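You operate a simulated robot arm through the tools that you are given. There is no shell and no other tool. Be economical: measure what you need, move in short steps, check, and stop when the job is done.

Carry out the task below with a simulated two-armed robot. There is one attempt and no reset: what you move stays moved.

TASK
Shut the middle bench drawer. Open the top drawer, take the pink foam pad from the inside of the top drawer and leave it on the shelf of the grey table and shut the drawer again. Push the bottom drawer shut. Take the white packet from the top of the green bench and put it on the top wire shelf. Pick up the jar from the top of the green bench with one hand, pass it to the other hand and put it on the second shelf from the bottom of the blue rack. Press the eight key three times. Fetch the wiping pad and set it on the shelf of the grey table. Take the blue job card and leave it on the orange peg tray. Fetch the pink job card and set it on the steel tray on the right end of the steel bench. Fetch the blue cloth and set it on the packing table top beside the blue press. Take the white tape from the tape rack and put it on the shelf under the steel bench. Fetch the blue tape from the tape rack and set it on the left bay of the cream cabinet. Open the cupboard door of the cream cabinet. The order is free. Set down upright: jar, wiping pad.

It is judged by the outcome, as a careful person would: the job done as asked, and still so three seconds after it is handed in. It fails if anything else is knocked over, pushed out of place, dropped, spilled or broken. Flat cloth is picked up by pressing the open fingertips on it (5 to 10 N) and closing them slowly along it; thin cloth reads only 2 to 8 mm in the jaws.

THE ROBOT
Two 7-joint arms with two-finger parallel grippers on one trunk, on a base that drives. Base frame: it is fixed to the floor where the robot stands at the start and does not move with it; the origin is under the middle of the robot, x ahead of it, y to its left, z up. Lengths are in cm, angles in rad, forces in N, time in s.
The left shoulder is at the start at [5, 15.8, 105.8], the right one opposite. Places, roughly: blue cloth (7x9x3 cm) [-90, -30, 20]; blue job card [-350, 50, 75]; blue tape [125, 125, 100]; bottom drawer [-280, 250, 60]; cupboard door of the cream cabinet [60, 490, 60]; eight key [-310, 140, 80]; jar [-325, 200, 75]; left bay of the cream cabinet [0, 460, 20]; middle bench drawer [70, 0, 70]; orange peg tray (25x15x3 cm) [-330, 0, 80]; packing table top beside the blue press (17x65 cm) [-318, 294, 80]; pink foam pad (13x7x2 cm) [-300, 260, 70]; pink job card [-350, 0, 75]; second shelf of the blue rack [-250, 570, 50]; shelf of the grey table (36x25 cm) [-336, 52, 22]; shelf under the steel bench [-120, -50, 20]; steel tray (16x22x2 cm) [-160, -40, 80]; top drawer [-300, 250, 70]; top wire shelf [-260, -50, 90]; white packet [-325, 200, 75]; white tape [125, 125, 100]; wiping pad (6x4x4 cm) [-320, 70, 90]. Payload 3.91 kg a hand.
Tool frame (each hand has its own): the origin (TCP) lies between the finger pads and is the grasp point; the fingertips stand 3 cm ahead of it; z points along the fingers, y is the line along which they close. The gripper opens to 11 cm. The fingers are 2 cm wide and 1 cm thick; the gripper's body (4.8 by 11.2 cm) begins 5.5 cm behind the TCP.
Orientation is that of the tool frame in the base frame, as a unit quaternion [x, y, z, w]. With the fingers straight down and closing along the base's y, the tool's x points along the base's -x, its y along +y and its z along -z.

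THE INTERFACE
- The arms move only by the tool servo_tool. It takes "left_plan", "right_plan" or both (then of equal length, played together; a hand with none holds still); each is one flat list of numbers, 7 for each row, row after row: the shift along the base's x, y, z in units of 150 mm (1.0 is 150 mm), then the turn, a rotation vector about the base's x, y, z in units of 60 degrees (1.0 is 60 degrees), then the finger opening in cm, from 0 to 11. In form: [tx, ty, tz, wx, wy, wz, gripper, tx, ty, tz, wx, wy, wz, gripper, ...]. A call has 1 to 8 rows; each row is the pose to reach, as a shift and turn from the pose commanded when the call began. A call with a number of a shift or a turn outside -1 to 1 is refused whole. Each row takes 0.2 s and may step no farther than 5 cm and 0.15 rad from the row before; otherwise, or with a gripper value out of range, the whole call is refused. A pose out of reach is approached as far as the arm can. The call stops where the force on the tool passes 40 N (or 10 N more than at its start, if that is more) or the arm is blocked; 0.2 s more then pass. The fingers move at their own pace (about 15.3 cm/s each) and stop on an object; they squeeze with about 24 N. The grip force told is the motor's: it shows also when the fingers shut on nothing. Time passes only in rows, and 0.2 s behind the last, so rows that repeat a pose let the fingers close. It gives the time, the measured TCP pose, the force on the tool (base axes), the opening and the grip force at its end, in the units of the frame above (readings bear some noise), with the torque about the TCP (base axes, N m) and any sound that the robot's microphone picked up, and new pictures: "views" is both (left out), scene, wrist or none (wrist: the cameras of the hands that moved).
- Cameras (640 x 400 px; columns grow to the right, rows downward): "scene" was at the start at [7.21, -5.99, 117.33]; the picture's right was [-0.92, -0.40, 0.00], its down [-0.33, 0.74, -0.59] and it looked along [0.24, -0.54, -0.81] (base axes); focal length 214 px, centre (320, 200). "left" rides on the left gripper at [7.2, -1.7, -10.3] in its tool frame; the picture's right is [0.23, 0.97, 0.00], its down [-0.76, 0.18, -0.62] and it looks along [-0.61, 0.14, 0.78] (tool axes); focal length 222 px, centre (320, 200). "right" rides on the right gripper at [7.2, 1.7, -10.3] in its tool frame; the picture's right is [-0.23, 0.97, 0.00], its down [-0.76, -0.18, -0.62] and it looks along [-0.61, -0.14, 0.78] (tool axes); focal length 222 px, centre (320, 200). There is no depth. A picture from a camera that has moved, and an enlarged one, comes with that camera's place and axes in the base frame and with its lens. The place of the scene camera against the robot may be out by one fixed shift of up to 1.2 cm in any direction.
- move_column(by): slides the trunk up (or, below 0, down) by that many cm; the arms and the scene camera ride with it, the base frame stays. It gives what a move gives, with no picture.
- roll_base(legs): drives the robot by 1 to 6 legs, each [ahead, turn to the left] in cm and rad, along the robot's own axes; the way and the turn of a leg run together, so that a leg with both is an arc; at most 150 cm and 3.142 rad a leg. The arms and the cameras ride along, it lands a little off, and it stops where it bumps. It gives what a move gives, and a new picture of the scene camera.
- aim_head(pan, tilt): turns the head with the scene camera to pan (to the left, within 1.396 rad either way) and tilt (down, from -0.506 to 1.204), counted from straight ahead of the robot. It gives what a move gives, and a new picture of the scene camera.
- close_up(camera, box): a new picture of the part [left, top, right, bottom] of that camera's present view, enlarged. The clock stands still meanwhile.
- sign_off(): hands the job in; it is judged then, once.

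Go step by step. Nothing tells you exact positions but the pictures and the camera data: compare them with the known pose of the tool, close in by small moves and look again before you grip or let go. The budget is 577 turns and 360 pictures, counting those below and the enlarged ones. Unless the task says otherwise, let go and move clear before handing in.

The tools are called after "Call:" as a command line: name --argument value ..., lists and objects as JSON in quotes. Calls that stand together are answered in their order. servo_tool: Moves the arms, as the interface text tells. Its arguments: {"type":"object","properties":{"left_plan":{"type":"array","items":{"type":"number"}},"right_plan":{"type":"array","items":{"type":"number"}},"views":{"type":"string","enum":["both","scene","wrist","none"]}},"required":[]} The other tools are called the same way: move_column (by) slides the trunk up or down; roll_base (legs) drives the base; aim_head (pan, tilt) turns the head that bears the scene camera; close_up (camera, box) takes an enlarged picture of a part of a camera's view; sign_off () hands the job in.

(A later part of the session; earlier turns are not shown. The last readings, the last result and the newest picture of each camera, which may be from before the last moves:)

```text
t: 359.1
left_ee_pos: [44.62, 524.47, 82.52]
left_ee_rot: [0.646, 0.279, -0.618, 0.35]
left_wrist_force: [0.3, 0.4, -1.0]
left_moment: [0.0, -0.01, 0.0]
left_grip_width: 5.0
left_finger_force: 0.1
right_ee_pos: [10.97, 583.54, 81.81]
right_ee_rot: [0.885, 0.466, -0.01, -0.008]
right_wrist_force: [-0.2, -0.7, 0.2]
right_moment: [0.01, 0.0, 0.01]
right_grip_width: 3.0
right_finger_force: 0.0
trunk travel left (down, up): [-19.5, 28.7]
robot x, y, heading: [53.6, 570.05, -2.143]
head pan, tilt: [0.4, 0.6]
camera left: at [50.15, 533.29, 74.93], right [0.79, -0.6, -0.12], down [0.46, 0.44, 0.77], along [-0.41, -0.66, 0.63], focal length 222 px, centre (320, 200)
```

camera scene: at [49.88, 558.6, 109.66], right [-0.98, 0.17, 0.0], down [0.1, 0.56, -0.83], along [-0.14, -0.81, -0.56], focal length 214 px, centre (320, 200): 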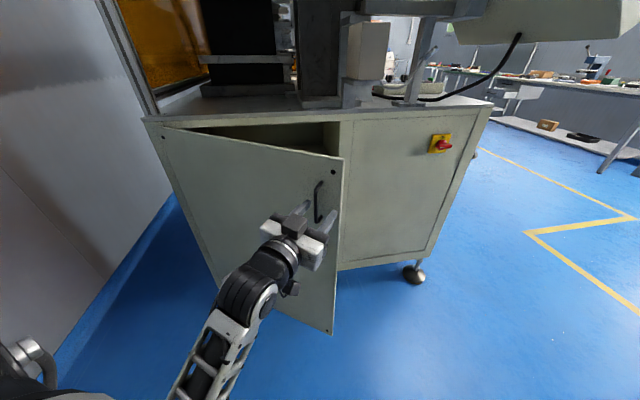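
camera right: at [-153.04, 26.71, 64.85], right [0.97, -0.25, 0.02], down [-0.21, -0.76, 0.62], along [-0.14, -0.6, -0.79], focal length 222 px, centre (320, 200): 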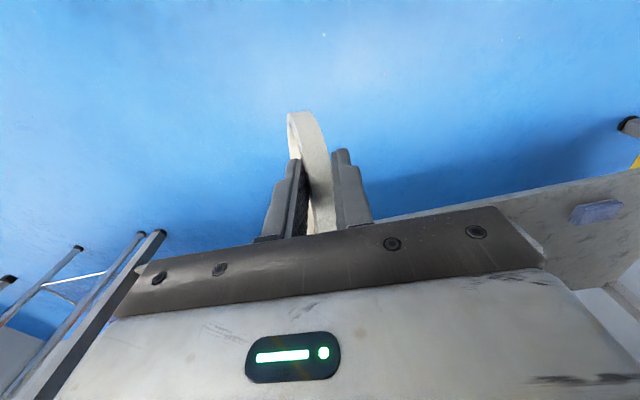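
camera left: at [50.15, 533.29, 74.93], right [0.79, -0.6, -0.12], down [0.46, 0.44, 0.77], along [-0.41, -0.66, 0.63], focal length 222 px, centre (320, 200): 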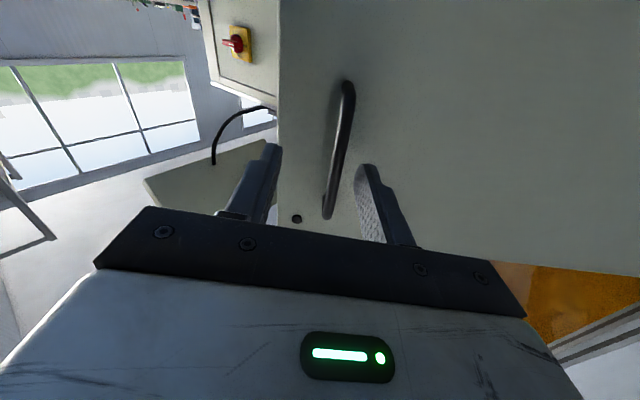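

Call:
servo_tool --left_plan '[0.05, -0.04, 0, 0, 0, 0, 5, 0.09, -0.07, 0, 0, 0, 0, 5]' --views "none"

Call:
roll_base --legs '[[3.2, 0]]'

Call:
servo_tool --left_plan '[0, 0, 0, 0, 0, 0, 3, 0, 0, 0, 0, 0, 0, 0, 0, 0, 0, 0, 0, 0, 0]' --views "wrist"

```text
t: 359.7
left_ee_pos: [46.1, 523.36, 82.24]
left_ee_rot: [0.646, 0.277, -0.618, 0.352]
left_wrist_force: [0.8, 0.1, 0.2]
left_moment: [0.0, 0.01, 0.02]
left_grip_width: 5.0
left_finger_force: 0.1
right_ee_pos: [10.83, 583.42, 81.6]
right_ee_rot: [0.884, 0.467, -0.01, -0.008]
right_wrist_force: [0.0, 0.1, -0.3]
right_moment: [0.01, 0.03, -0.01]
right_grip_width: 3.01
right_finger_force: 0.1
trunk travel left (down, up): [-19.5, 28.7]
robot x, y, heading: [53.69, 570.13, -2.149]
head pan, tilt: [0.4, 0.6]
```

```text
t: 360.5
left_ee_pos: [44.26, 520.77, 82.42]
left_ee_rot: [0.646, 0.279, -0.617, 0.351]
left_wrist_force: [-0.4, 0.5, 0.3]
left_moment: [0.02, 0.02, 0.03]
left_grip_width: 5.01
left_finger_force: 0.1
right_ee_pos: [9.09, 580.78, 81.7]
right_ee_rot: [0.885, 0.466, -0.009, -0.008]
right_wrist_force: [-0.5, 0.3, -0.7]
right_moment: [0.02, -0.01, 0.02]
right_grip_width: 2.97
right_finger_force: 0.0
trunk travel left (down, up): [-19.5, 28.7]
robot x, y, heading: [51.85, 567.01, -2.151]
head pan, tilt: [0.4, 0.6]
camera scene: at [48.17, 555.96, 109.64], right [-0.98, 0.17, 0.0], down [0.1, 0.56, -0.83], along [-0.14, -0.81, -0.56], focal length 214 px, centre (320, 200)
```

scene: 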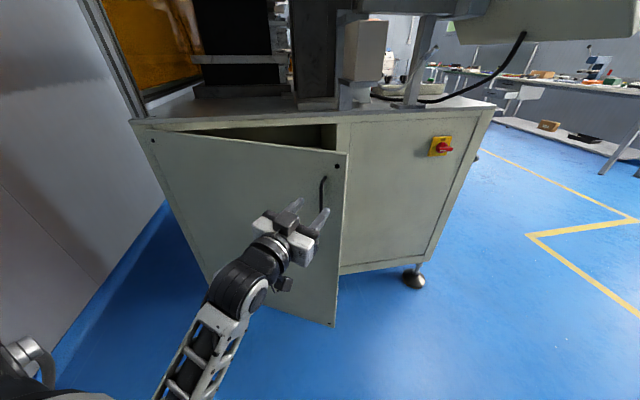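

```text
t: 361.3
left_ee_pos: [44.32, 520.9, 82.29]
left_ee_rot: [0.647, 0.279, -0.618, 0.35]
left_wrist_force: [1.0, 0.6, 0.6]
left_moment: [0.01, -0.02, -0.01]
left_grip_width: 0.02
left_finger_force: 23.7
right_ee_pos: [9.2, 580.78, 81.72]
right_ee_rot: [0.885, 0.466, -0.009, -0.008]
right_wrist_force: [-0.4, 0.6, -0.3]
right_moment: [0.0, -0.01, 0.02]
right_grip_width: 2.98
right_finger_force: 0.0
trunk travel left (down, up): [-19.5, 28.7]
robot x, y, heading: [51.97, 567.39, -2.147]
head pan, tilt: [0.4, 0.6]
camera left: at [49.78, 529.58, 74.91], right [0.79, -0.6, -0.12], down [0.46, 0.44, 0.77], along [-0.41, -0.66, 0.62], focal length 222 px, centre (320, 200)
```

left: 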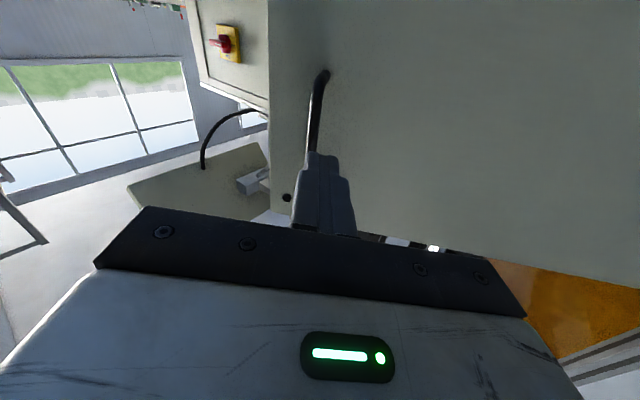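

Closed short of the bar. Open, advance ~3 cm, close again.

Call:
servo_tool --left_plan '[0, 0, 0, 0, 0, 0, 5, 0, 0, 0, 0, 0, 0, 5]' --views "none"

Call:
servo_tool --left_plan '[-0.06, -0.09, 0, 0, 0, 0, 5, -0.12, -0.18, 0, 0, 0, 0, 5, -0.15, -0.22, 0, 0, 0, 0, 5]' --views "wrist"

```text
t: 361.9
left_ee_pos: [44.29, 520.87, 82.42]
left_ee_rot: [0.646, 0.279, -0.618, 0.35]
left_wrist_force: [0.1, -0.3, 0.0]
left_moment: [0.01, 0.01, 0.03]
left_grip_width: 5.0
left_finger_force: 0.1
right_ee_pos: [9.31, 580.86, 81.76]
right_ee_rot: [0.885, 0.466, -0.009, -0.009]
right_wrist_force: [0.4, 0.2, 0.7]
right_moment: [-0.02, -0.02, 0.0]
right_grip_width: 3.0
right_finger_force: 0.0
trunk travel left (down, up): [-19.5, 28.7]
robot x, y, heading: [51.2, 567.53, -2.147]
head pan, tilt: [0.4, 0.6]
```

```text
t: 362.7
left_ee_pos: [42.0, 517.62, 82.31]
left_ee_rot: [0.647, 0.279, -0.618, 0.349]
left_wrist_force: [0.6, -0.3, 0.3]
left_moment: [-0.01, 0.03, 0.02]
left_grip_width: 5.01
left_finger_force: 0.1
right_ee_pos: [9.19, 580.88, 81.67]
right_ee_rot: [0.885, 0.466, -0.009, -0.008]
right_wrist_force: [-0.1, 0.8, 0.6]
right_moment: [0.03, -0.01, 0.0]
right_grip_width: 3.0
right_finger_force: 0.1
trunk travel left (down, up): [-19.5, 28.7]
robot x, y, heading: [51.97, 567.5, -2.147]
head pan, tilt: [0.4, 0.6]
camera left: at [47.51, 526.3, 74.87], right [0.79, -0.6, -0.12], down [0.46, 0.44, 0.77], along [-0.41, -0.66, 0.62], focal length 222 px, centre (320, 200)
```

left: 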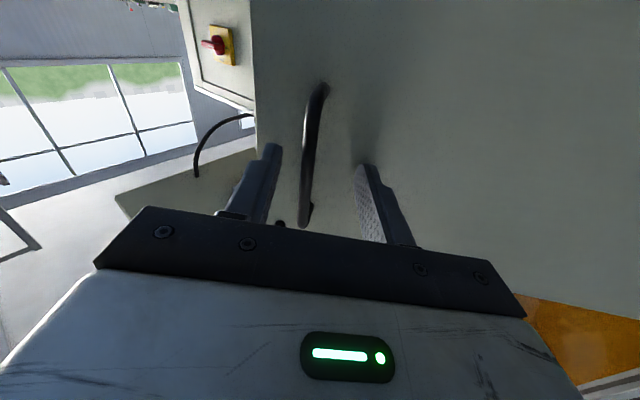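

Call:
servo_tool --left_plan '[-0.06, -0.09, 0, 0, 0, 0, 5, -0.09, -0.12, 0, 0, 0, 0, 5, -0.11, -0.11, 0, 0, 0, 0, 2, -0.11, -0.11, 0, 0, 0, 0, 0, -0.11, -0.11, 0, 0, 0, 0, 0]' --views "none"

```text
t: 363.9
left_ee_pos: [40.3, 516.1, 82.42]
left_ee_rot: [0.646, 0.28, -0.619, 0.348]
left_wrist_force: [-5.5, 1.5, -0.7]
left_moment: [0.53, 0.82, -0.13]
left_grip_width: 0.96
left_finger_force: 45.0
right_ee_pos: [9.07, 580.76, 81.73]
right_ee_rot: [0.885, 0.466, -0.009, -0.007]
right_wrist_force: [0.0, -0.6, -0.2]
right_moment: [-0.04, 0.02, 0.02]
right_grip_width: 3.01
right_finger_force: 0.1
trunk travel left (down, up): [-19.5, 28.7]
robot x, y, heading: [51.57, 567.04, -2.15]
head pan, tilt: [0.4, 0.6]
```

Gripped. Pull back along the door normal.

Call:
roll_base --legs '[[-12, 0]]'

Call:
roll_base --legs '[[-10, 0.04]]'

```text
t: 365.2
left_ee_pos: [47.14, 525.86, 82.36]
left_ee_rot: [0.646, 0.279, -0.617, 0.351]
left_wrist_force: [4.3, -4.3, 0.5]
left_moment: [0.79, 0.56, 0.14]
left_grip_width: 0.96
left_finger_force: 44.6
right_ee_pos: [15.72, 590.72, 81.73]
right_ee_rot: [0.885, 0.465, -0.009, -0.008]
right_wrist_force: [0.2, -0.6, 0.4]
right_moment: [0.0, 0.0, -0.01]
right_grip_width: 3.0
right_finger_force: 0.2
trunk travel left (down, up): [-19.5, 28.7]
robot x, y, heading: [58.21, 577.62, -2.142]
head pan, tilt: [0.4, 0.6]
camera scene: at [54.71, 565.91, 109.64], right [-0.98, 0.17, 0.0], down [0.1, 0.56, -0.82], along [-0.14, -0.81, -0.57], focal length 214 px, centre (320, 200)
```

scene: 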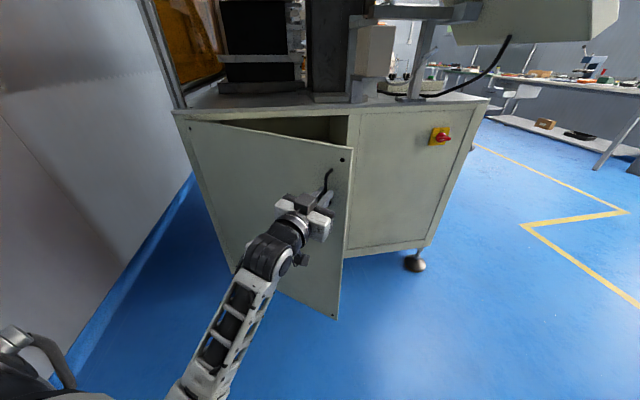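

```text
t: 366.4
left_ee_pos: [55.11, 533.28, 82.29]
left_ee_rot: [0.638, 0.298, -0.604, 0.373]
left_wrist_force: [1.2, -1.5, -0.9]
left_moment: [0.3, 0.93, 0.08]
left_grip_width: 0.95
left_finger_force: 44.7
right_ee_pos: [20.64, 597.42, 81.84]
right_ee_rot: [0.875, 0.485, -0.009, -0.008]
right_wrist_force: [0.0, 0.6, 0.8]
right_moment: [-0.02, -0.01, -0.01]
right_grip_width: 2.97
right_finger_force: 0.1
trunk travel left (down, up): [-19.5, 28.7]
robot x, y, heading: [63.36, 585.88, -2.106]
head pan, tilt: [0.4, 0.6]
stopped in leg 1: the force on the tool passed its limit at 45 N (the readings are from after the stop); the commanded pose is now the measured one
camera scene: at [60.51, 574.2, 109.64], right [-0.99, 0.13, 0.0], down [0.07, 0.56, -0.82], along [-0.11, -0.82, -0.57], focal length 214 px, centre (320, 200)
```

scene: 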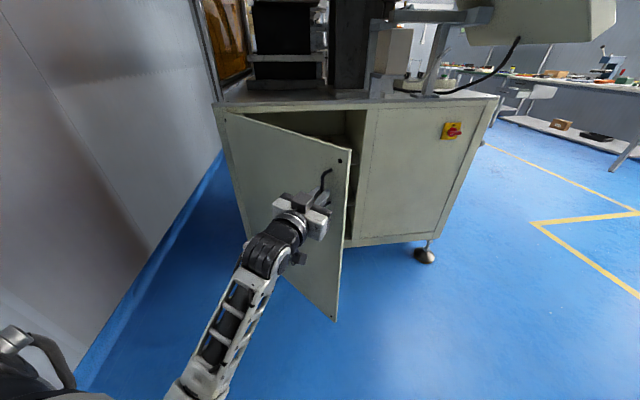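

Call:
roll_base --legs '[[-6, 0.07]]'

Call:
roll_base --legs '[[-5, 0.09]]'

```text
t: 367.4
left_ee_pos: [62.1, 537.69, 82.37]
left_ee_rot: [0.626, 0.322, -0.589, 0.398]
left_wrist_force: [16.1, -31.8, 6.0]
left_moment: [0.63, 0.61, 0.54]
left_grip_width: 0.97
left_finger_force: 45.0
right_ee_pos: [22.64, 599.48, 81.74]
right_ee_rot: [0.857, 0.515, -0.009, -0.009]
right_wrist_force: [0.4, 0.0, -1.5]
right_moment: [0.03, -0.01, -0.04]
right_grip_width: 3.03
right_finger_force: 0.0
trunk travel left (down, up): [-19.5, 28.7]
robot x, y, heading: [66.17, 591.27, -2.036]
head pan, tilt: [0.4, 0.6]
camera scene: at [64.31, 579.02, 109.62], right [-1.0, 0.06, 0.0], down [0.03, 0.57, -0.82], along [-0.05, -0.82, -0.57], focal length 214 px, centre (320, 200)
```

scene: 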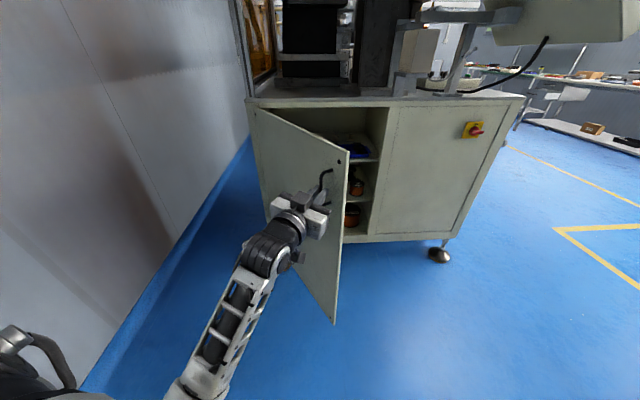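

```text
t: 368.3
left_ee_pos: [68.02, 540.4, 82.3]
left_ee_rot: [0.611, 0.351, -0.568, 0.426]
left_wrist_force: [1.1, -3.8, -3.1]
left_moment: [-0.2, 1.16, 0.1]
left_grip_width: 1.0
left_finger_force: 44.9
right_ee_pos: [23.67, 599.72, 81.74]
right_ee_rot: [0.838, 0.546, -0.011, -0.006]
right_wrist_force: [0.4, 0.1, 0.7]
right_moment: [0.0, 0.01, 0.01]
right_grip_width: 3.0
right_finger_force: 0.1
trunk travel left (down, up): [-19.5, 28.7]
robot x, y, heading: [67.97, 594.2, -1.964]
head pan, tilt: [0.4, 0.6]
stopped in leg 1: the force on the tool passed its limit at 56 N (the readings are from after the stop); the commanded pose is now the measured one
camera scene: at [66.7, 582.38, 109.64], right [-1.0, -0.01, 0.0], down [0.0, 0.57, -0.82], along [0.01, -0.82, -0.57], focal length 214 px, centre (320, 200)
```

scene: 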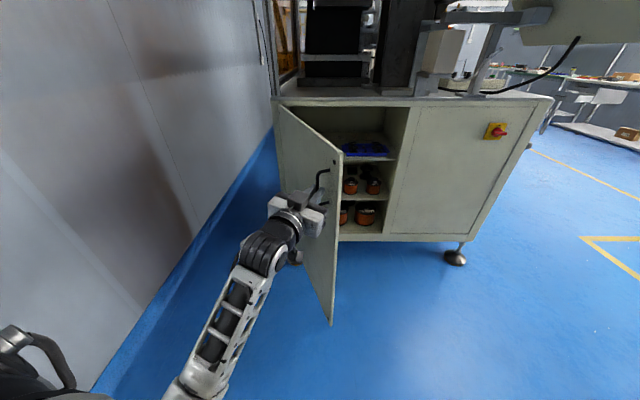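

Call:
roll_base --legs '[[-3, 0.12]]'

Call:
servo_tool --left_plan '[0, 0, 0, 0, 0, 0, 5, 0, 0, 0, 0, 0, 0, 5]' --views "none"

Call:
roll_base --legs '[[-15, 0]]'

```text
t: 369.3
left_ee_pos: [74.98, 542.6, 82.39]
left_ee_rot: [0.591, 0.384, -0.541, 0.459]
left_wrist_force: [1.3, -5.2, -3.5]
left_moment: [-0.21, 1.14, 0.03]
left_grip_width: 0.96
left_finger_force: 44.9
right_ee_pos: [24.16, 597.53, 81.76]
right_ee_rot: [0.809, 0.588, -0.01, -0.006]
right_wrist_force: [0.6, 1.3, 0.7]
right_moment: [-0.02, -0.03, 0.03]
right_grip_width: 3.01
right_finger_force: 0.0
trunk travel left (down, up): [-19.5, 28.7]
robot x, y, heading: [68.97, 596.51, -1.863]
head pan, tilt: [0.4, 0.6]
stopped in leg 1: the force on the tool passed its limit at 46 N (the readings are from after the stop); the commanded pose is now the measured one
camera scene: at [68.81, 584.52, 109.64], right [-0.99, -0.11, 0.0], down [-0.06, 0.56, -0.82], along [0.09, -0.82, -0.57], focal length 214 px, centre (320, 200)
```

scene: 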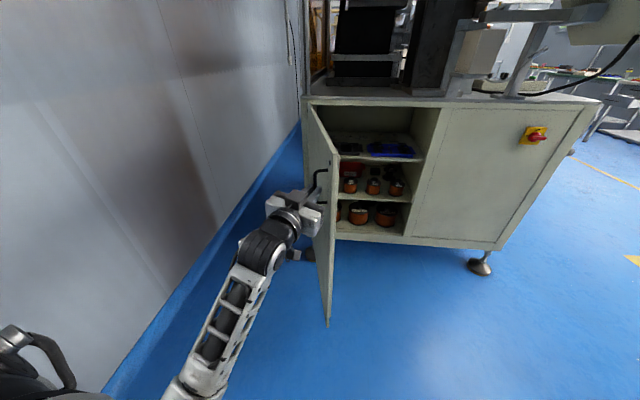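

```text
t: 369.9
left_ee_pos: [75.0, 542.68, 82.43]
left_ee_rot: [0.592, 0.382, -0.54, 0.46]
left_wrist_force: [0.6, 0.1, 0.0]
left_moment: [0.0, 0.01, 0.0]
left_grip_width: 4.99
left_finger_force: 0.0
right_ee_pos: [24.05, 597.56, 81.74]
right_ee_rot: [0.809, 0.588, -0.011, -0.006]
right_wrist_force: [0.2, -0.7, 0.2]
right_moment: [0.04, -0.02, 0.02]
right_grip_width: 3.02
right_finger_force: 0.1
trunk travel left (down, up): [-19.5, 28.7]
robot x, y, heading: [68.54, 596.29, -1.865]
head pan, tilt: [0.4, 0.6]
```

```text
t: 371.3
left_ee_pos: [79.22, 556.99, 82.43]
left_ee_rot: [0.591, 0.383, -0.54, 0.46]
left_wrist_force: [-0.2, -0.3, -0.1]
left_moment: [-0.01, -0.03, 0.02]
left_grip_width: 5.02
left_finger_force: 0.0
right_ee_pos: [28.45, 611.75, 81.63]
right_ee_rot: [0.809, 0.587, -0.01, -0.006]
right_wrist_force: [0.5, 0.2, 0.3]
right_moment: [-0.01, 0.03, -0.01]
right_grip_width: 3.01
right_finger_force: 0.1
trunk travel left (down, up): [-19.5, 28.7]
robot x, y, heading: [73.32, 610.6, -1.864]
head pan, tilt: [0.4, 0.6]
camera scene: at [73.09, 598.87, 109.65], right [-0.99, -0.11, 0.0], down [-0.06, 0.56, -0.83], along [0.09, -0.82, -0.56], focal length 214 px, centre (320, 200)
```

scene: 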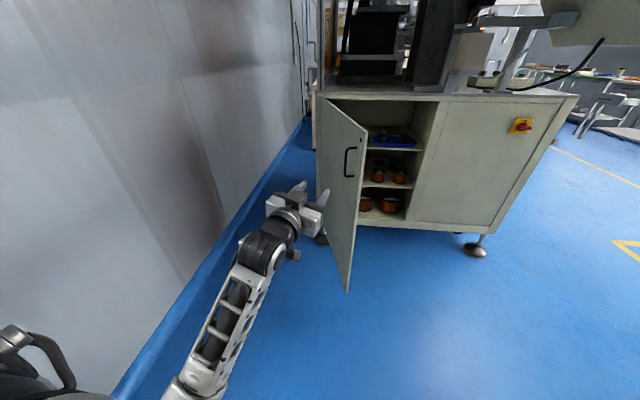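

Door is open about 80° and stays. Now return to the aisle by the same clear diagonal, in reverse.

Call:
roll_base --legs '[[0, -0.994], [125, 0], [0, -2.28]]'

```text
t: 385.6
left_ee_pos: [-44.05, 630.4, 82.43]
left_ee_rot: [-0.334, 0.62, 0.415, 0.576]
left_wrist_force: [-1.0, 0.1, -0.7]
left_moment: [0.05, 0.01, -0.01]
left_grip_width: 5.02
left_finger_force: 0.1
right_ee_pos: [-2.64, 568.27, 81.73]
right_ee_rot: [-0.521, 0.854, -0.007, 0.011]
right_wrist_force: [0.9, -0.4, -0.2]
right_moment: [-0.01, 0.02, -0.01]
right_grip_width: 3.0
right_finger_force: 0.0
trunk travel left (down, up): [-19.5, 28.7]
robot x, y, heading: [-46.52, 576.46, 1.117]
head pan, tilt: [0.4, 0.6]
camera scene: at [-44.0, 589.4, 109.65], right [1.0, -0.05, 0.0], down [-0.03, -0.56, -0.83], along [0.04, 0.82, -0.56], focal length 214 px, centre (320, 200)
```

scene: 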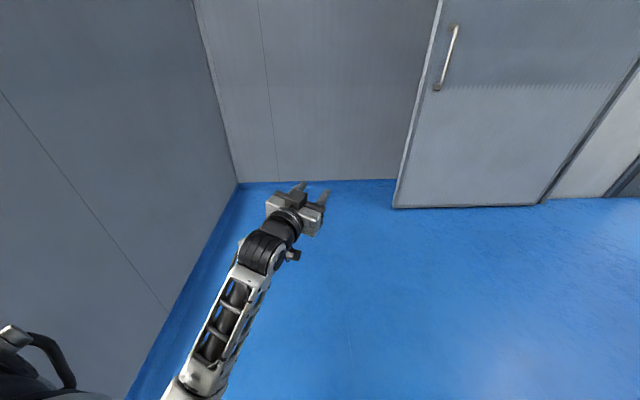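

Call:
roll_base --legs '[[-105, 0], [0, 3.1]]'

Call:
aim_head --pan -0.5 --tilt 0.25

```text
t: 398.3
left_ee_pos: [-95.86, 427.59, 82.48]
left_ee_rot: [0.624, 0.327, -0.58, 0.409]
left_wrist_force: [-0.4, 0.2, 0.6]
left_moment: [0.01, -0.02, 0.02]
left_grip_width: 4.99
left_finger_force: 0.1
right_ee_pos: [-135.92, 490.66, 81.67]
right_ee_rot: [0.859, 0.512, -0.01, -0.007]
right_wrist_force: [0.5, 0.4, 0.1]
right_moment: [0.02, 0.01, -0.02]
right_grip_width: 3.01
right_finger_force: 0.1
trunk travel left (down, up): [-19.5, 28.7]
robot x, y, heading: [-92.28, 481.68, -2.045]
head pan, tilt: [0.4, 0.6]
camera scene: at [-94.47, 469.93, 109.65], right [-1.0, 0.07, 0.0], down [0.04, 0.56, -0.83], along [-0.06, -0.82, -0.56], focal length 214 px, centre (320, 200)
```

scene: 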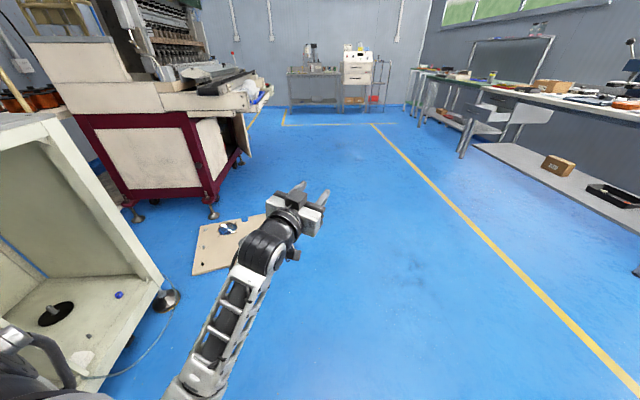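

```text
t: 399.5
left_ee_pos: [-95.89, 427.51, 82.47]
left_ee_rot: [0.624, 0.327, -0.58, 0.41]
left_wrist_force: [-0.2, -0.2, -0.1]
left_moment: [0.0, 0.02, 0.0]
left_grip_width: 5.01
left_finger_force: 0.0
right_ee_pos: [-135.9, 490.7, 81.69]
right_ee_rot: [0.859, 0.512, -0.01, -0.007]
right_wrist_force: [0.1, -0.7, 0.3]
right_moment: [0.01, 0.0, 0.01]
right_grip_width: 3.0
right_finger_force: 0.1
trunk travel left (down, up): [-19.5, 28.7]
robot x, y, heading: [-92.03, 481.66, -2.047]
head pan, tilt: [-0.499, 0.25]
camera scene: at [-101.53, 473.48, 112.87], right [-0.56, 0.83, 0.0], down [0.2, 0.14, -0.97], along [-0.8, -0.55, -0.25], focal length 214 px, centre (320, 200)
```

scene: 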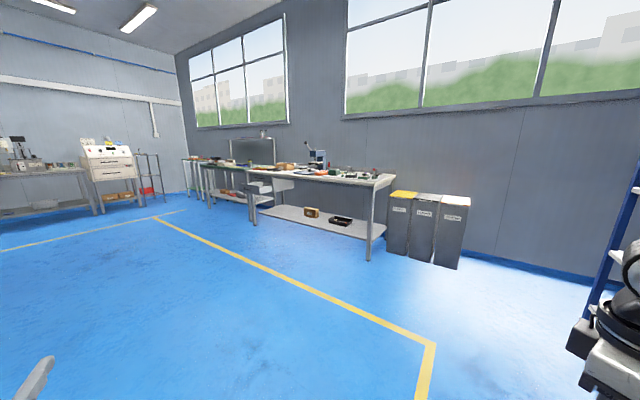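

Drive toward the green bench / packing table.

Call:
roll_base --legs '[[0, -0.23], [150, 0], [70, 0], [0, -0.85]]'

Call:
aim_head --pan 0.3 --tilt 0.35

```text
t: 413.5
left_ee_pos: [-284.92, 290.4, 82.47]
left_ee_rot: [-0.703, 0.04, 0.708, -0.053]
left_wrist_force: [0.1, 0.6, 0.2]
left_moment: [0.01, 0.0, -0.03]
left_grip_width: 5.0
left_finger_force: 0.1
right_ee_pos: [-248.26, 355.28, 81.83]
right_ee_rot: [1.0, -0.003, -0.005, -0.011]
right_wrist_force: [-0.2, -1.3, -0.5]
right_moment: [0.02, -0.02, -0.05]
right_grip_width: 3.0
right_finger_force: 0.1
trunk travel left (down, up): [-19.5, 28.7]
robot x, y, heading: [-235.38, 312.46, -3.128]
head pan, tilt: [-0.499, 0.25]
camera scene: at [-247.67, 317.55, 112.87], right [0.47, 0.88, 0.0], down [0.22, -0.12, -0.97], along [-0.86, 0.45, -0.25], focal length 214 px, centre (320, 200)
```

scene: 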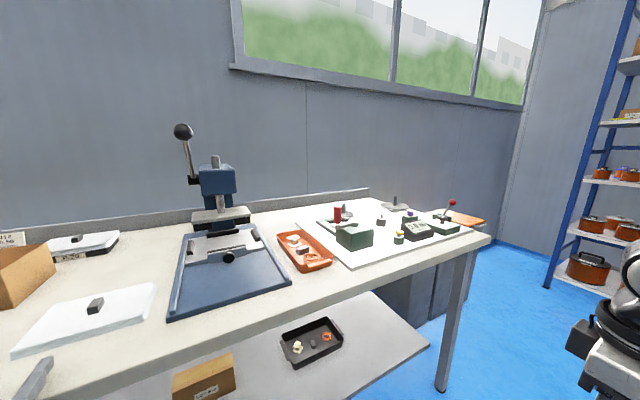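

```text
t: 414.6
left_ee_pos: [-285.12, 290.38, 82.46]
left_ee_rot: [-0.703, 0.041, 0.708, -0.053]
left_wrist_force: [-0.3, -0.3, -0.4]
left_moment: [0.01, 0.0, -0.02]
left_grip_width: 5.0
left_finger_force: 0.1
right_ee_pos: [-248.2, 355.25, 81.62]
right_ee_rot: [1.0, -0.004, -0.006, -0.011]
right_wrist_force: [0.5, -0.1, 0.2]
right_moment: [0.01, 0.01, 0.02]
right_grip_width: 2.98
right_finger_force: 0.0
trunk travel left (down, up): [-19.5, 28.7]
robot x, y, heading: [-235.87, 312.72, -3.124]
head pan, tilt: [0.3, 0.351]
camera scene: at [-248.26, 310.33, 111.92], right [-0.31, 0.95, 0.0], down [0.33, 0.11, -0.94], along [-0.89, -0.29, -0.34], focal length 214 px, centre (320, 200)
```

scene: 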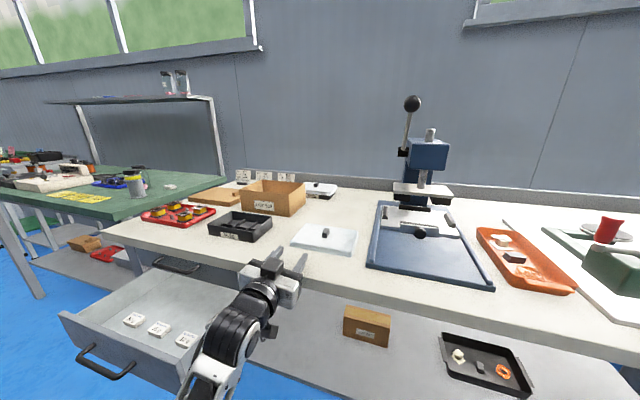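

I see the packing table with the blue press and an open drawer. I'll back a bit and view the drawers.

Call:
roll_base --legs '[[-30, 0]]'

Call:
aim_head --pan 0.75 --tilt 0.4

```text
t: 416.6
left_ee_pos: [-255.09, 290.8, 82.42]
left_ee_rot: [-0.703, 0.041, 0.708, -0.053]
left_wrist_force: [1.2, 0.0, -0.4]
left_moment: [-0.01, -0.01, -0.01]
left_grip_width: 5.0
left_finger_force: 0.1
right_ee_pos: [-218.27, 355.78, 81.68]
right_ee_rot: [1.0, -0.004, -0.005, -0.012]
right_wrist_force: [0.2, 0.1, 0.1]
right_moment: [0.0, 0.04, -0.01]
right_grip_width: 3.03
right_finger_force: 0.1
trunk travel left (down, up): [-19.5, 28.7]
robot x, y, heading: [-205.43, 312.7, -3.122]
head pan, tilt: [0.3, 0.351]
camera scene: at [-218.36, 310.75, 111.92], right [-0.31, 0.95, 0.0], down [0.33, 0.11, -0.94], along [-0.89, -0.29, -0.34], focal length 214 px, centre (320, 200)
```

scene: 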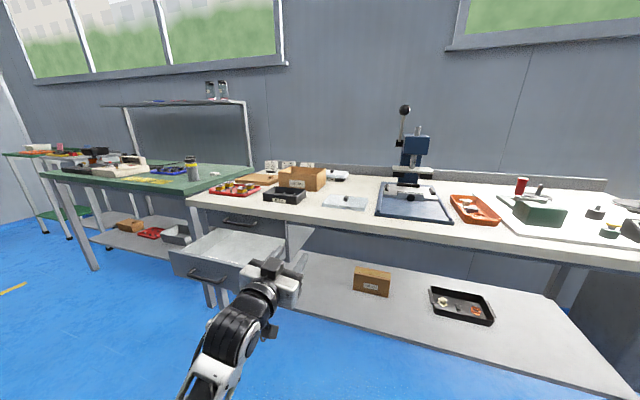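

```text
t: 417.5
left_ee_pos: [-255.2, 290.79, 82.45]
left_ee_rot: [-0.703, 0.041, 0.708, -0.053]
left_wrist_force: [0.3, -0.4, 0.4]
left_moment: [0.0, 0.01, -0.03]
left_grip_width: 5.01
left_finger_force: 0.0
right_ee_pos: [-218.13, 355.82, 81.67]
right_ee_rot: [1.0, -0.004, -0.004, -0.011]
right_wrist_force: [0.0, 0.0, 0.7]
right_moment: [0.0, 0.02, 0.03]
right_grip_width: 3.01
right_finger_force: 0.0
trunk travel left (down, up): [-19.5, 28.7]
robot x, y, heading: [-206.08, 312.76, -3.126]
head pan, tilt: [0.75, 0.4]
camera scene: at [-216.19, 307.22, 111.47], right [-0.69, 0.72, 0.0], down [0.28, 0.27, -0.92], along [-0.67, -0.64, -0.39], focal length 214 px, centre (320, 200)
```

scene: 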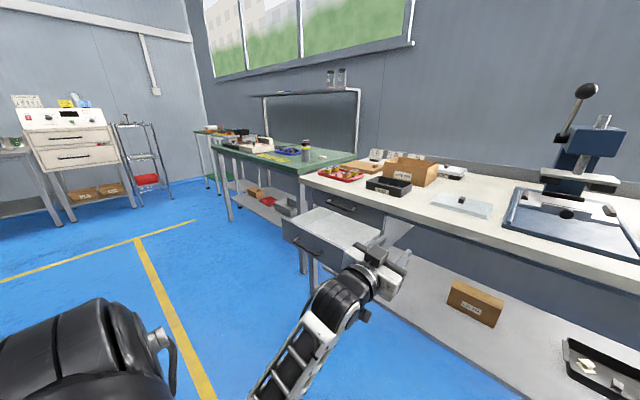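

Two drawers: top shut (handle ≈(-298,243,66)), bottom open (handle ≈(-270,250,55)). I shift to y≈270 and lower the left hand to push the bottom drawer shut.

Call:
roll_base --legs '[[0, 1.57], [42, 0], [0, -1.57]]'

Call:
move_column --by -19.5

Call:
servo_tool --left_plan '[0, 0, -0.15, 0, 0, 0, 0, 0, 0, -0.3, 0, 0, 0, 0, 0, 0, -0.45, 0, 0, 0, 0]' --views "none"

Call:
aim_head --pan 0.35 --tilt 0.6

```text
t: 427.8
left_ee_pos: [-253.49, 247.7, 82.55]
left_ee_rot: [-0.704, 0.035, 0.707, -0.057]
left_wrist_force: [0.8, 1.2, -0.2]
left_moment: [0.01, 0.01, 0.02]
left_grip_width: 5.0
left_finger_force: 0.0
right_ee_pos: [-217.64, 313.33, 81.64]
right_ee_rot: [1.0, 0.004, -0.005, -0.012]
right_wrist_force: [0.1, 0.1, 0.4]
right_moment: [-0.03, 0.0, 0.04]
right_grip_width: 3.01
right_finger_force: 0.2
trunk travel left (down, up): [-19.5, 28.7]
robot x, y, heading: [-204.63, 270.5, -3.113]
head pan, tilt: [0.75, 0.4]
camera scene: at [-214.76, 264.66, 111.47], right [-0.7, 0.71, 0.0], down [0.28, 0.27, -0.92], along [-0.66, -0.65, -0.39], focal length 214 px, centre (320, 200)
```

scene: 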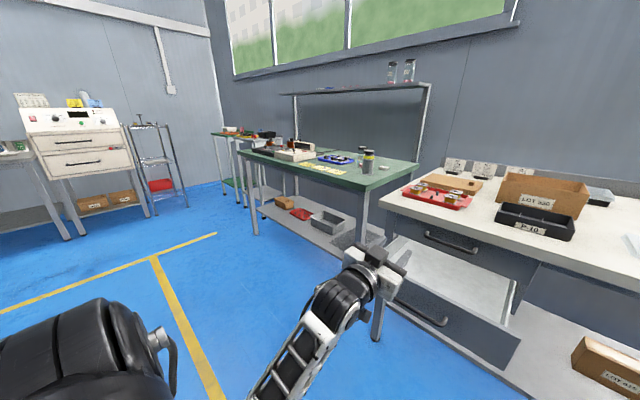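

```text
t: 429.9
left_ee_pos: [-253.31, 247.96, 64.47]
left_ee_rot: [-0.7, 0.042, 0.709, -0.065]
left_wrist_force: [-0.3, -0.2, -0.3]
left_moment: [-0.01, 0.02, -0.01]
left_grip_width: 5.0
left_finger_force: 0.0
right_ee_pos: [-217.45, 313.71, 62.61]
right_ee_rot: [1.0, 0.003, -0.008, -0.004]
right_wrist_force: [-0.1, -0.1, -0.1]
right_moment: [0.0, 0.0, 0.0]
right_grip_width: 3.0
right_finger_force: 0.0
trunk travel left (down, up): [0.0, 48.2]
robot x, y, heading: [-204.48, 270.5, -3.112]
head pan, tilt: [0.75, 0.4]
```

```text
t: 430.9
left_ee_pos: [-255.37, 247.46, 64.21]
left_ee_rot: [-0.648, 0.048, 0.756, -0.08]
left_wrist_force: [-0.1, -0.1, -0.9]
left_moment: [0.0, 0.0, 0.04]
left_grip_width: 0.02
left_finger_force: 24.2
right_ee_pos: [-217.47, 313.66, 62.55]
right_ee_rot: [1.0, 0.003, -0.008, -0.004]
right_wrist_force: [-0.2, -1.6, 0.1]
right_moment: [0.01, 0.02, -0.04]
right_grip_width: 3.0
right_finger_force: 0.1
trunk travel left (down, up): [0.0, 48.2]
robot x, y, heading: [-204.3, 270.63, -3.109]
head pan, tilt: [0.75, 0.4]
stopped in row 3 (left hand): the arm was blocked; the commanded pose is now the measured one
```

```text
t: 431.8
left_ee_pos: [-255.57, 247.52, 64.22]
left_ee_rot: [-0.648, 0.048, 0.756, -0.081]
left_wrist_force: [0.2, 0.3, 0.4]
left_moment: [0.03, 0.01, 0.0]
left_grip_width: 0.0
left_finger_force: 23.5
right_ee_pos: [-217.42, 313.73, 62.61]
right_ee_rot: [1.0, 0.004, -0.008, -0.004]
right_wrist_force: [0.3, 0.2, -0.6]
right_moment: [0.04, 0.03, 0.03]
right_grip_width: 2.98
right_finger_force: 0.0
trunk travel left (down, up): [0.0, 48.2]
robot x, y, heading: [-204.5, 270.84, -3.115]
head pan, tilt: [0.351, 0.6]
camera scene: at [-216.05, 268.78, 91.13], right [-0.37, 0.93, -0.01], down [0.52, 0.2, -0.83], along [-0.77, -0.31, -0.56], focal length 214 px, centre (320, 200)
```

scene: 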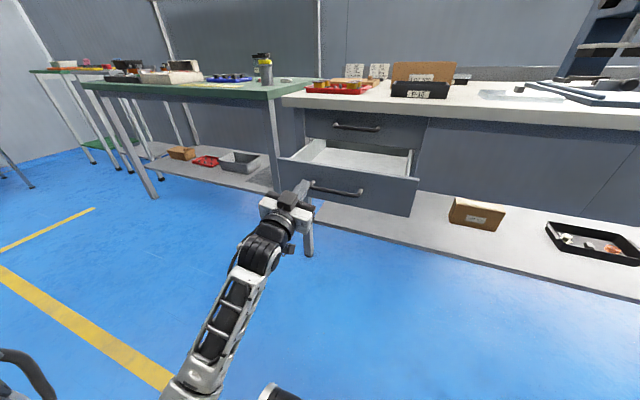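

The elbow blocks lower travel; pitch the tool down instead and lower the fingertips to about z 55.

Call:
servo_tool --left_plan '[0, 0, 0, 0, -0.12, 0, 0, 0, 0, -0.05, 0, -0.24, 0, 0, 0, 0, -0.15, 0, -0.36, 0, 0, 0, 0, -0.3, 0, -0.48, 0, 0, 0, 0, -0.45, 0, -0.6, 0, 0, 0, 0, -0.6, 0, -0.6, 0, 0]' --views "scene"

```text
t: 433.2
left_ee_pos: [-256.02, 247.26, 56.12]
left_ee_rot: [0.843, -0.062, -0.531, 0.061]
left_wrist_force: [-0.7, -1.3, 0.4]
left_moment: [0.0, 0.01, 0.02]
left_grip_width: 0.01
left_finger_force: 24.3
right_ee_pos: [-217.51, 313.65, 61.95]
right_ee_rot: [1.0, 0.004, -0.007, -0.006]
right_wrist_force: [-0.5, 0.1, -0.4]
right_moment: [-0.01, 0.0, 0.02]
right_grip_width: 2.98
right_finger_force: 0.0
trunk travel left (down, up): [0.0, 48.2]
robot x, y, heading: [-204.33, 270.72, -3.113]
head pan, tilt: [0.351, 0.6]
camera scene: at [-216.19, 268.63, 90.55], right [-0.37, 0.93, -0.01], down [0.52, 0.2, -0.83], along [-0.77, -0.31, -0.56], focal length 214 px, centre (320, 200)
```

scene: 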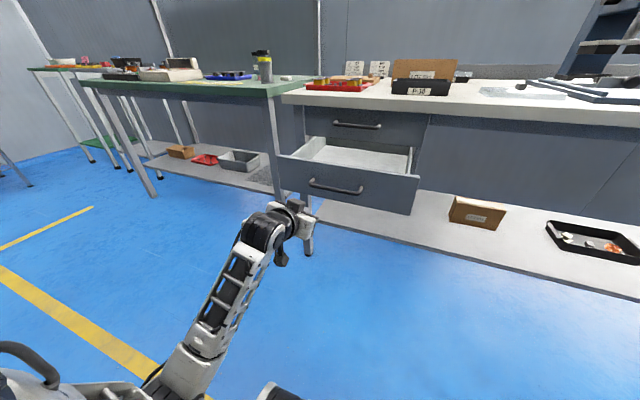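

Call:
roll_base --legs '[[30, 0]]'

```text
t: 435.2
left_ee_pos: [-284.28, 246.45, 55.77]
left_ee_rot: [0.847, -0.064, -0.524, 0.061]
left_wrist_force: [3.5, 0.0, 1.8]
left_moment: [0.01, 0.03, -0.02]
left_grip_width: 0.0
left_finger_force: 23.7
right_ee_pos: [-246.03, 312.57, 62.16]
right_ee_rot: [1.0, 0.006, -0.009, -0.006]
right_wrist_force: [-0.2, -0.1, -0.5]
right_moment: [0.01, -0.01, -0.01]
right_grip_width: 3.03
right_finger_force: 0.1
trunk travel left (down, up): [0.0, 48.2]
robot x, y, heading: [-232.74, 269.6, -3.108]
head pan, tilt: [0.351, 0.6]
stopped in leg 1: the force on the tool passed its limit at 179 N (the readings are from after the stop); the commanded pose is now the measured one
camera scene: at [-244.53, 267.67, 90.58], right [-0.37, 0.93, -0.01], down [0.52, 0.2, -0.83], along [-0.77, -0.31, -0.56], focal length 214 px, centre (320, 200)
```

scene: 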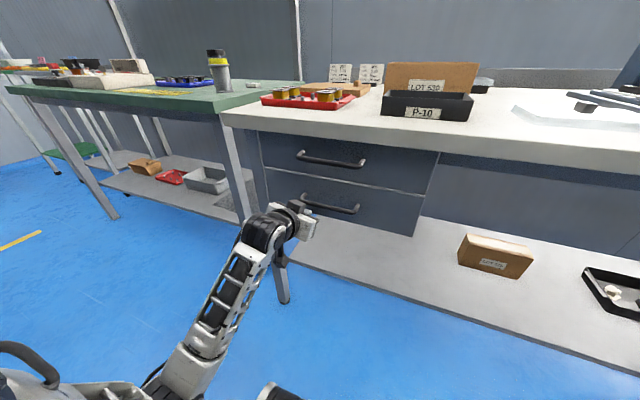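

Bottom drawer is shut. Next the top drawer: back off, roll the left hand 90° to grip its horizontal bar handle (≈(-288.5, 253, 70.5)).

Call:
roll_base --legs '[[-14, 0]]'

Call:
servo_tool --left_plan '[0, 0, 0.08, -0.112, -0.005, -0.055, 5, 0, 0, 0.16, -0.224, -0.009, -0.111, 5, 0, 0, 0.24, -0.336, -0.014, -0.166, 5, 0, 0, 0.32, -0.448, -0.018, -0.222, 5, 0, 0, 0.4, -0.56, -0.022, -0.277, 5, 0, 0, 0.5, -0.671, -0.027, -0.332, 5, 0, 0, 0.6, -0.783, -0.031, -0.388, 5, 0, 0, 0.7, -0.895, -0.036, -0.443, 5]' --views "none"

Call:
servo_tool --left_plan '[0, 0, 0.08, -0.112, -0.005, -0.055, 5, 0, 0, 0.16, -0.224, -0.009, -0.111, 5, 0, 0, 0.24, -0.336, -0.014, -0.166, 5, 0, 0, 0.28, -0.448, -0.018, -0.222, 5]' --views "both"

```text
t: 436.5
left_ee_pos: [-270.35, 246.85, 55.93]
left_ee_rot: [0.846, -0.064, -0.526, 0.061]
left_wrist_force: [-1.0, 0.0, -0.8]
left_moment: [0.01, -0.01, 0.05]
left_grip_width: 0.03
left_finger_force: 24.4
right_ee_pos: [-232.31, 313.22, 62.13]
right_ee_rot: [1.0, 0.005, -0.008, -0.006]
right_wrist_force: [0.2, 0.3, 0.1]
right_moment: [0.01, -0.03, -0.02]
right_grip_width: 3.0
right_finger_force: 0.2
trunk travel left (down, up): [0.0, 48.2]
robot x, y, heading: [-219.02, 270.1, -3.11]
head pan, tilt: [0.351, 0.6]
camera scene: at [-230.7, 268.11, 90.57], right [-0.37, 0.93, -0.01], down [0.52, 0.2, -0.83], along [-0.77, -0.31, -0.56], focal length 214 px, centre (320, 200)
```

scene: 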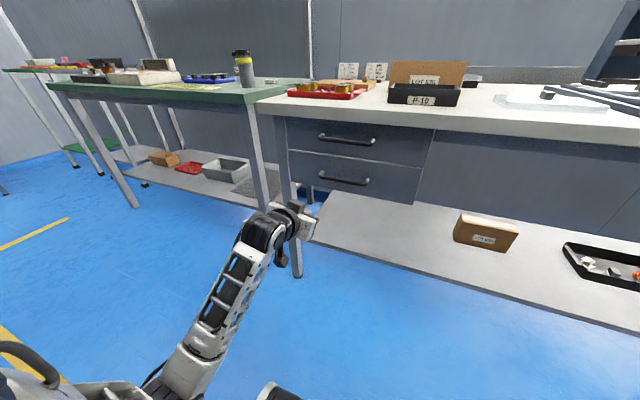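

```text
t: 438.3
left_ee_pos: [-270.6, 246.51, 65.61]
left_ee_rot: [0.705, -0.477, -0.422, 0.312]
left_wrist_force: [-0.1, -0.6, 1.0]
left_moment: [0.0, -0.05, 0.0]
left_grip_width: 5.01
left_finger_force: 0.1
right_ee_pos: [-232.41, 312.74, 62.1]
right_ee_rot: [1.0, 0.005, -0.005, -0.011]
right_wrist_force: [0.6, -0.1, 0.1]
right_moment: [0.0, -0.01, -0.01]
right_grip_width: 3.03
right_finger_force: 0.0
trunk travel left (down, up): [0.0, 48.2]
robot x, y, heading: [-219.43, 270.34, -3.111]
head pan, tilt: [0.351, 0.6]
```

```text
t: 439.3
left_ee_pos: [-270.56, 246.55, 69.63]
left_ee_rot: [-0.558, 0.642, 0.327, -0.412]
left_wrist_force: [-0.4, -0.3, 0.2]
left_moment: [-0.02, 0.02, -0.04]
left_grip_width: 4.99
left_finger_force: 0.0
right_ee_pos: [-232.36, 312.72, 62.26]
right_ee_rot: [1.0, 0.005, -0.005, -0.012]
right_wrist_force: [-0.1, -0.3, -0.1]
right_moment: [-0.01, -0.01, -0.01]
right_grip_width: 3.0
right_finger_force: 0.0
trunk travel left (down, up): [0.0, 48.2]
robot x, y, heading: [-219.36, 270.21, -3.115]
head pan, tilt: [0.351, 0.6]
camera scene: at [-231.05, 267.44, 90.14], right [-0.37, 0.93, 0.0], down [0.52, 0.21, -0.83], along [-0.77, -0.31, -0.56], focal length 214 px, centre (320, 200)
camera left: at [-260.83, 239.54, 74.04], right [-0.44, -0.06, 0.89], down [0.51, 0.8, 0.31], along [-0.74, 0.59, -0.32], focal length 222 px, centre (320, 200)
```

scene: 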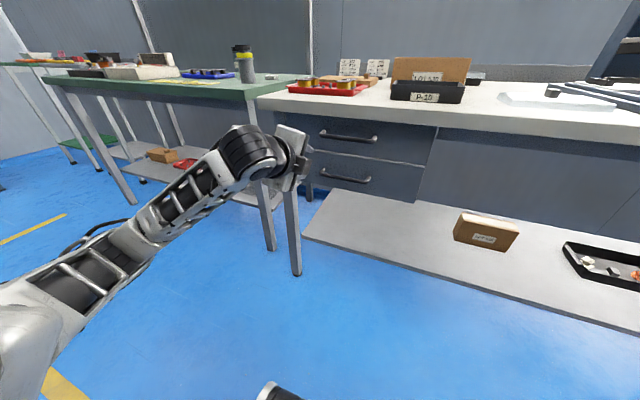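
left: 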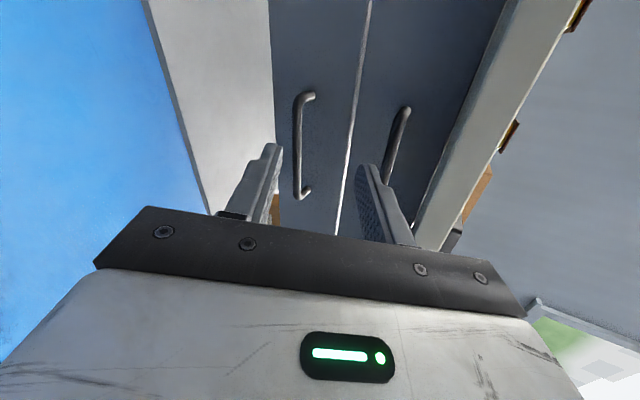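

Call:
servo_tool --left_plan '[0, 0.14, 0.1, 0, 0, 0, 5.5, 0, 0.27, 0.2, 0, 0, 0, 5.5]' --views "none"

Call:
roll_base --legs '[[12, 0]]'

Call:
servo_tool --left_plan '[0, 0, 0, 0, 0, 0, 5.5]' --views "wrist"

```text
t: 439.9
left_ee_pos: [-270.45, 250.56, 72.7]
left_ee_rot: [-0.558, 0.642, 0.327, -0.411]
left_wrist_force: [-0.3, 0.1, 0.2]
left_moment: [0.02, 0.02, 0.01]
left_grip_width: 5.49
left_finger_force: 0.0
right_ee_pos: [-232.34, 312.65, 62.25]
right_ee_rot: [1.0, 0.005, -0.006, -0.011]
right_wrist_force: [0.6, -0.9, -0.7]
right_moment: [0.01, 0.01, -0.01]
right_grip_width: 3.0
right_finger_force: 0.1
trunk travel left (down, up): [0.0, 48.2]
robot x, y, heading: [-218.94, 270.26, -3.113]
head pan, tilt: [0.351, 0.6]
```

```text
t: 441.1
left_ee_pos: [-282.61, 250.14, 72.58]
left_ee_rot: [-0.559, 0.642, 0.326, -0.411]
left_wrist_force: [-0.8, 0.6, -10.8]
left_moment: [0.0, -0.12, -0.04]
left_grip_width: 5.08
left_finger_force: 0.1
right_ee_pos: [-244.34, 312.31, 62.17]
right_ee_rot: [1.0, 0.005, -0.004, -0.011]
right_wrist_force: [-0.2, 0.0, 0.4]
right_moment: [0.03, -0.03, 0.03]
right_grip_width: 3.0
right_finger_force: 0.0
trunk travel left (down, up): [0.0, 48.2]
robot x, y, heading: [-230.67, 269.58, -3.107]
head pan, tilt: [0.351, 0.6]
camera scene: at [-243.06, 267.06, 90.12], right [-0.37, 0.93, 0.0], down [0.52, 0.21, -0.82], along [-0.77, -0.31, -0.57], focal length 214 px, centre (320, 200)
```

scene: 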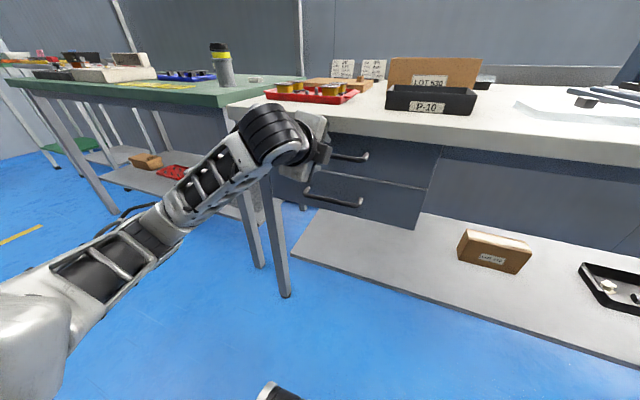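

```text
t: 441.5
left_ee_pos: [-282.53, 250.25, 72.44]
left_ee_rot: [-0.558, 0.644, 0.326, -0.409]
left_wrist_force: [2.6, -1.9, -4.8]
left_moment: [0.1, 0.08, 0.03]
left_grip_width: 5.24
left_finger_force: 0.1
right_ee_pos: [-244.33, 312.41, 62.2]
right_ee_rot: [1.0, 0.005, -0.006, -0.011]
right_wrist_force: [-0.1, 0.4, -0.7]
right_moment: [-0.03, 0.01, 0.02]
right_grip_width: 3.0
right_finger_force: 0.1
trunk travel left (down, up): [0.0, 48.2]
robot x, y, heading: [-231.22, 269.67, -3.111]
head pan, tilt: [0.351, 0.6]
camera left: at [-272.82, 243.14, 76.84], right [-0.45, -0.07, 0.89], down [0.5, 0.8, 0.31], along [-0.74, 0.59, -0.33], focal length 222 px, centre (320, 200)
```

left: 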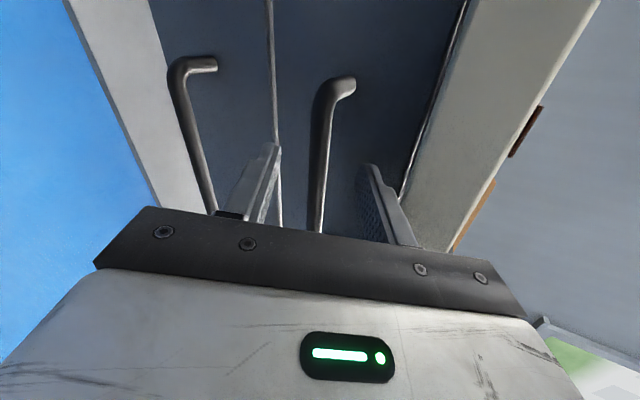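

The top handle's bar is between the fingers; close on it.

Call:
servo_tool --left_plan '[0, 0, 0, 0, 0, 0, 3, 0, 0, 0, 0, 0, 0, 0, 0, 0, 0, 0, 0, 0, 0]' --views "none"

```text
t: 442.3
left_ee_pos: [-282.38, 250.19, 72.33]
left_ee_rot: [-0.561, 0.643, 0.325, -0.408]
left_wrist_force: [13.5, 0.1, -10.2]
left_moment: [0.68, -0.31, 0.97]
left_grip_width: 1.46
left_finger_force: 45.0
right_ee_pos: [-244.3, 312.32, 62.19]
right_ee_rot: [1.0, 0.005, -0.006, -0.011]
right_wrist_force: [0.4, -0.2, -0.5]
right_moment: [-0.04, 0.02, 0.03]
right_grip_width: 2.97
right_finger_force: 0.1
trunk travel left (down, up): [0.0, 48.2]
robot x, y, heading: [-231.1, 269.61, -3.118]
head pan, tilt: [0.351, 0.6]
```

Gripped (1.5 cm). Pull the drawer open by backing the base.

Call:
roll_base --legs '[[-20, 0]]'

```text
t: 443.9
left_ee_pos: [-262.66, 250.23, 72.39]
left_ee_rot: [-0.565, 0.64, 0.32, -0.411]
left_wrist_force: [-0.2, -30.6, -10.8]
left_moment: [0.81, -0.18, 0.65]
left_grip_width: 1.46
left_finger_force: 44.7
right_ee_pos: [-224.62, 312.93, 62.35]
right_ee_rot: [1.0, 0.004, -0.005, -0.012]
right_wrist_force: [0.4, 0.4, -0.7]
right_moment: [0.01, 0.02, 0.03]
right_grip_width: 3.0
right_finger_force: 0.0
trunk travel left (down, up): [0.0, 48.2]
robot x, y, heading: [-211.22, 270.44, -3.109]
head pan, tilt: [0.351, 0.6]
camera scene: at [-223.25, 267.51, 90.13], right [-0.37, 0.93, 0.0], down [0.52, 0.21, -0.82], along [-0.76, -0.31, -0.57], focal length 214 px, centre (320, 200)
```

scene: 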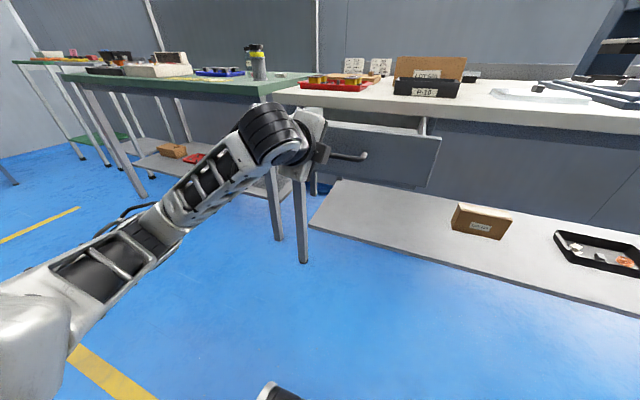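

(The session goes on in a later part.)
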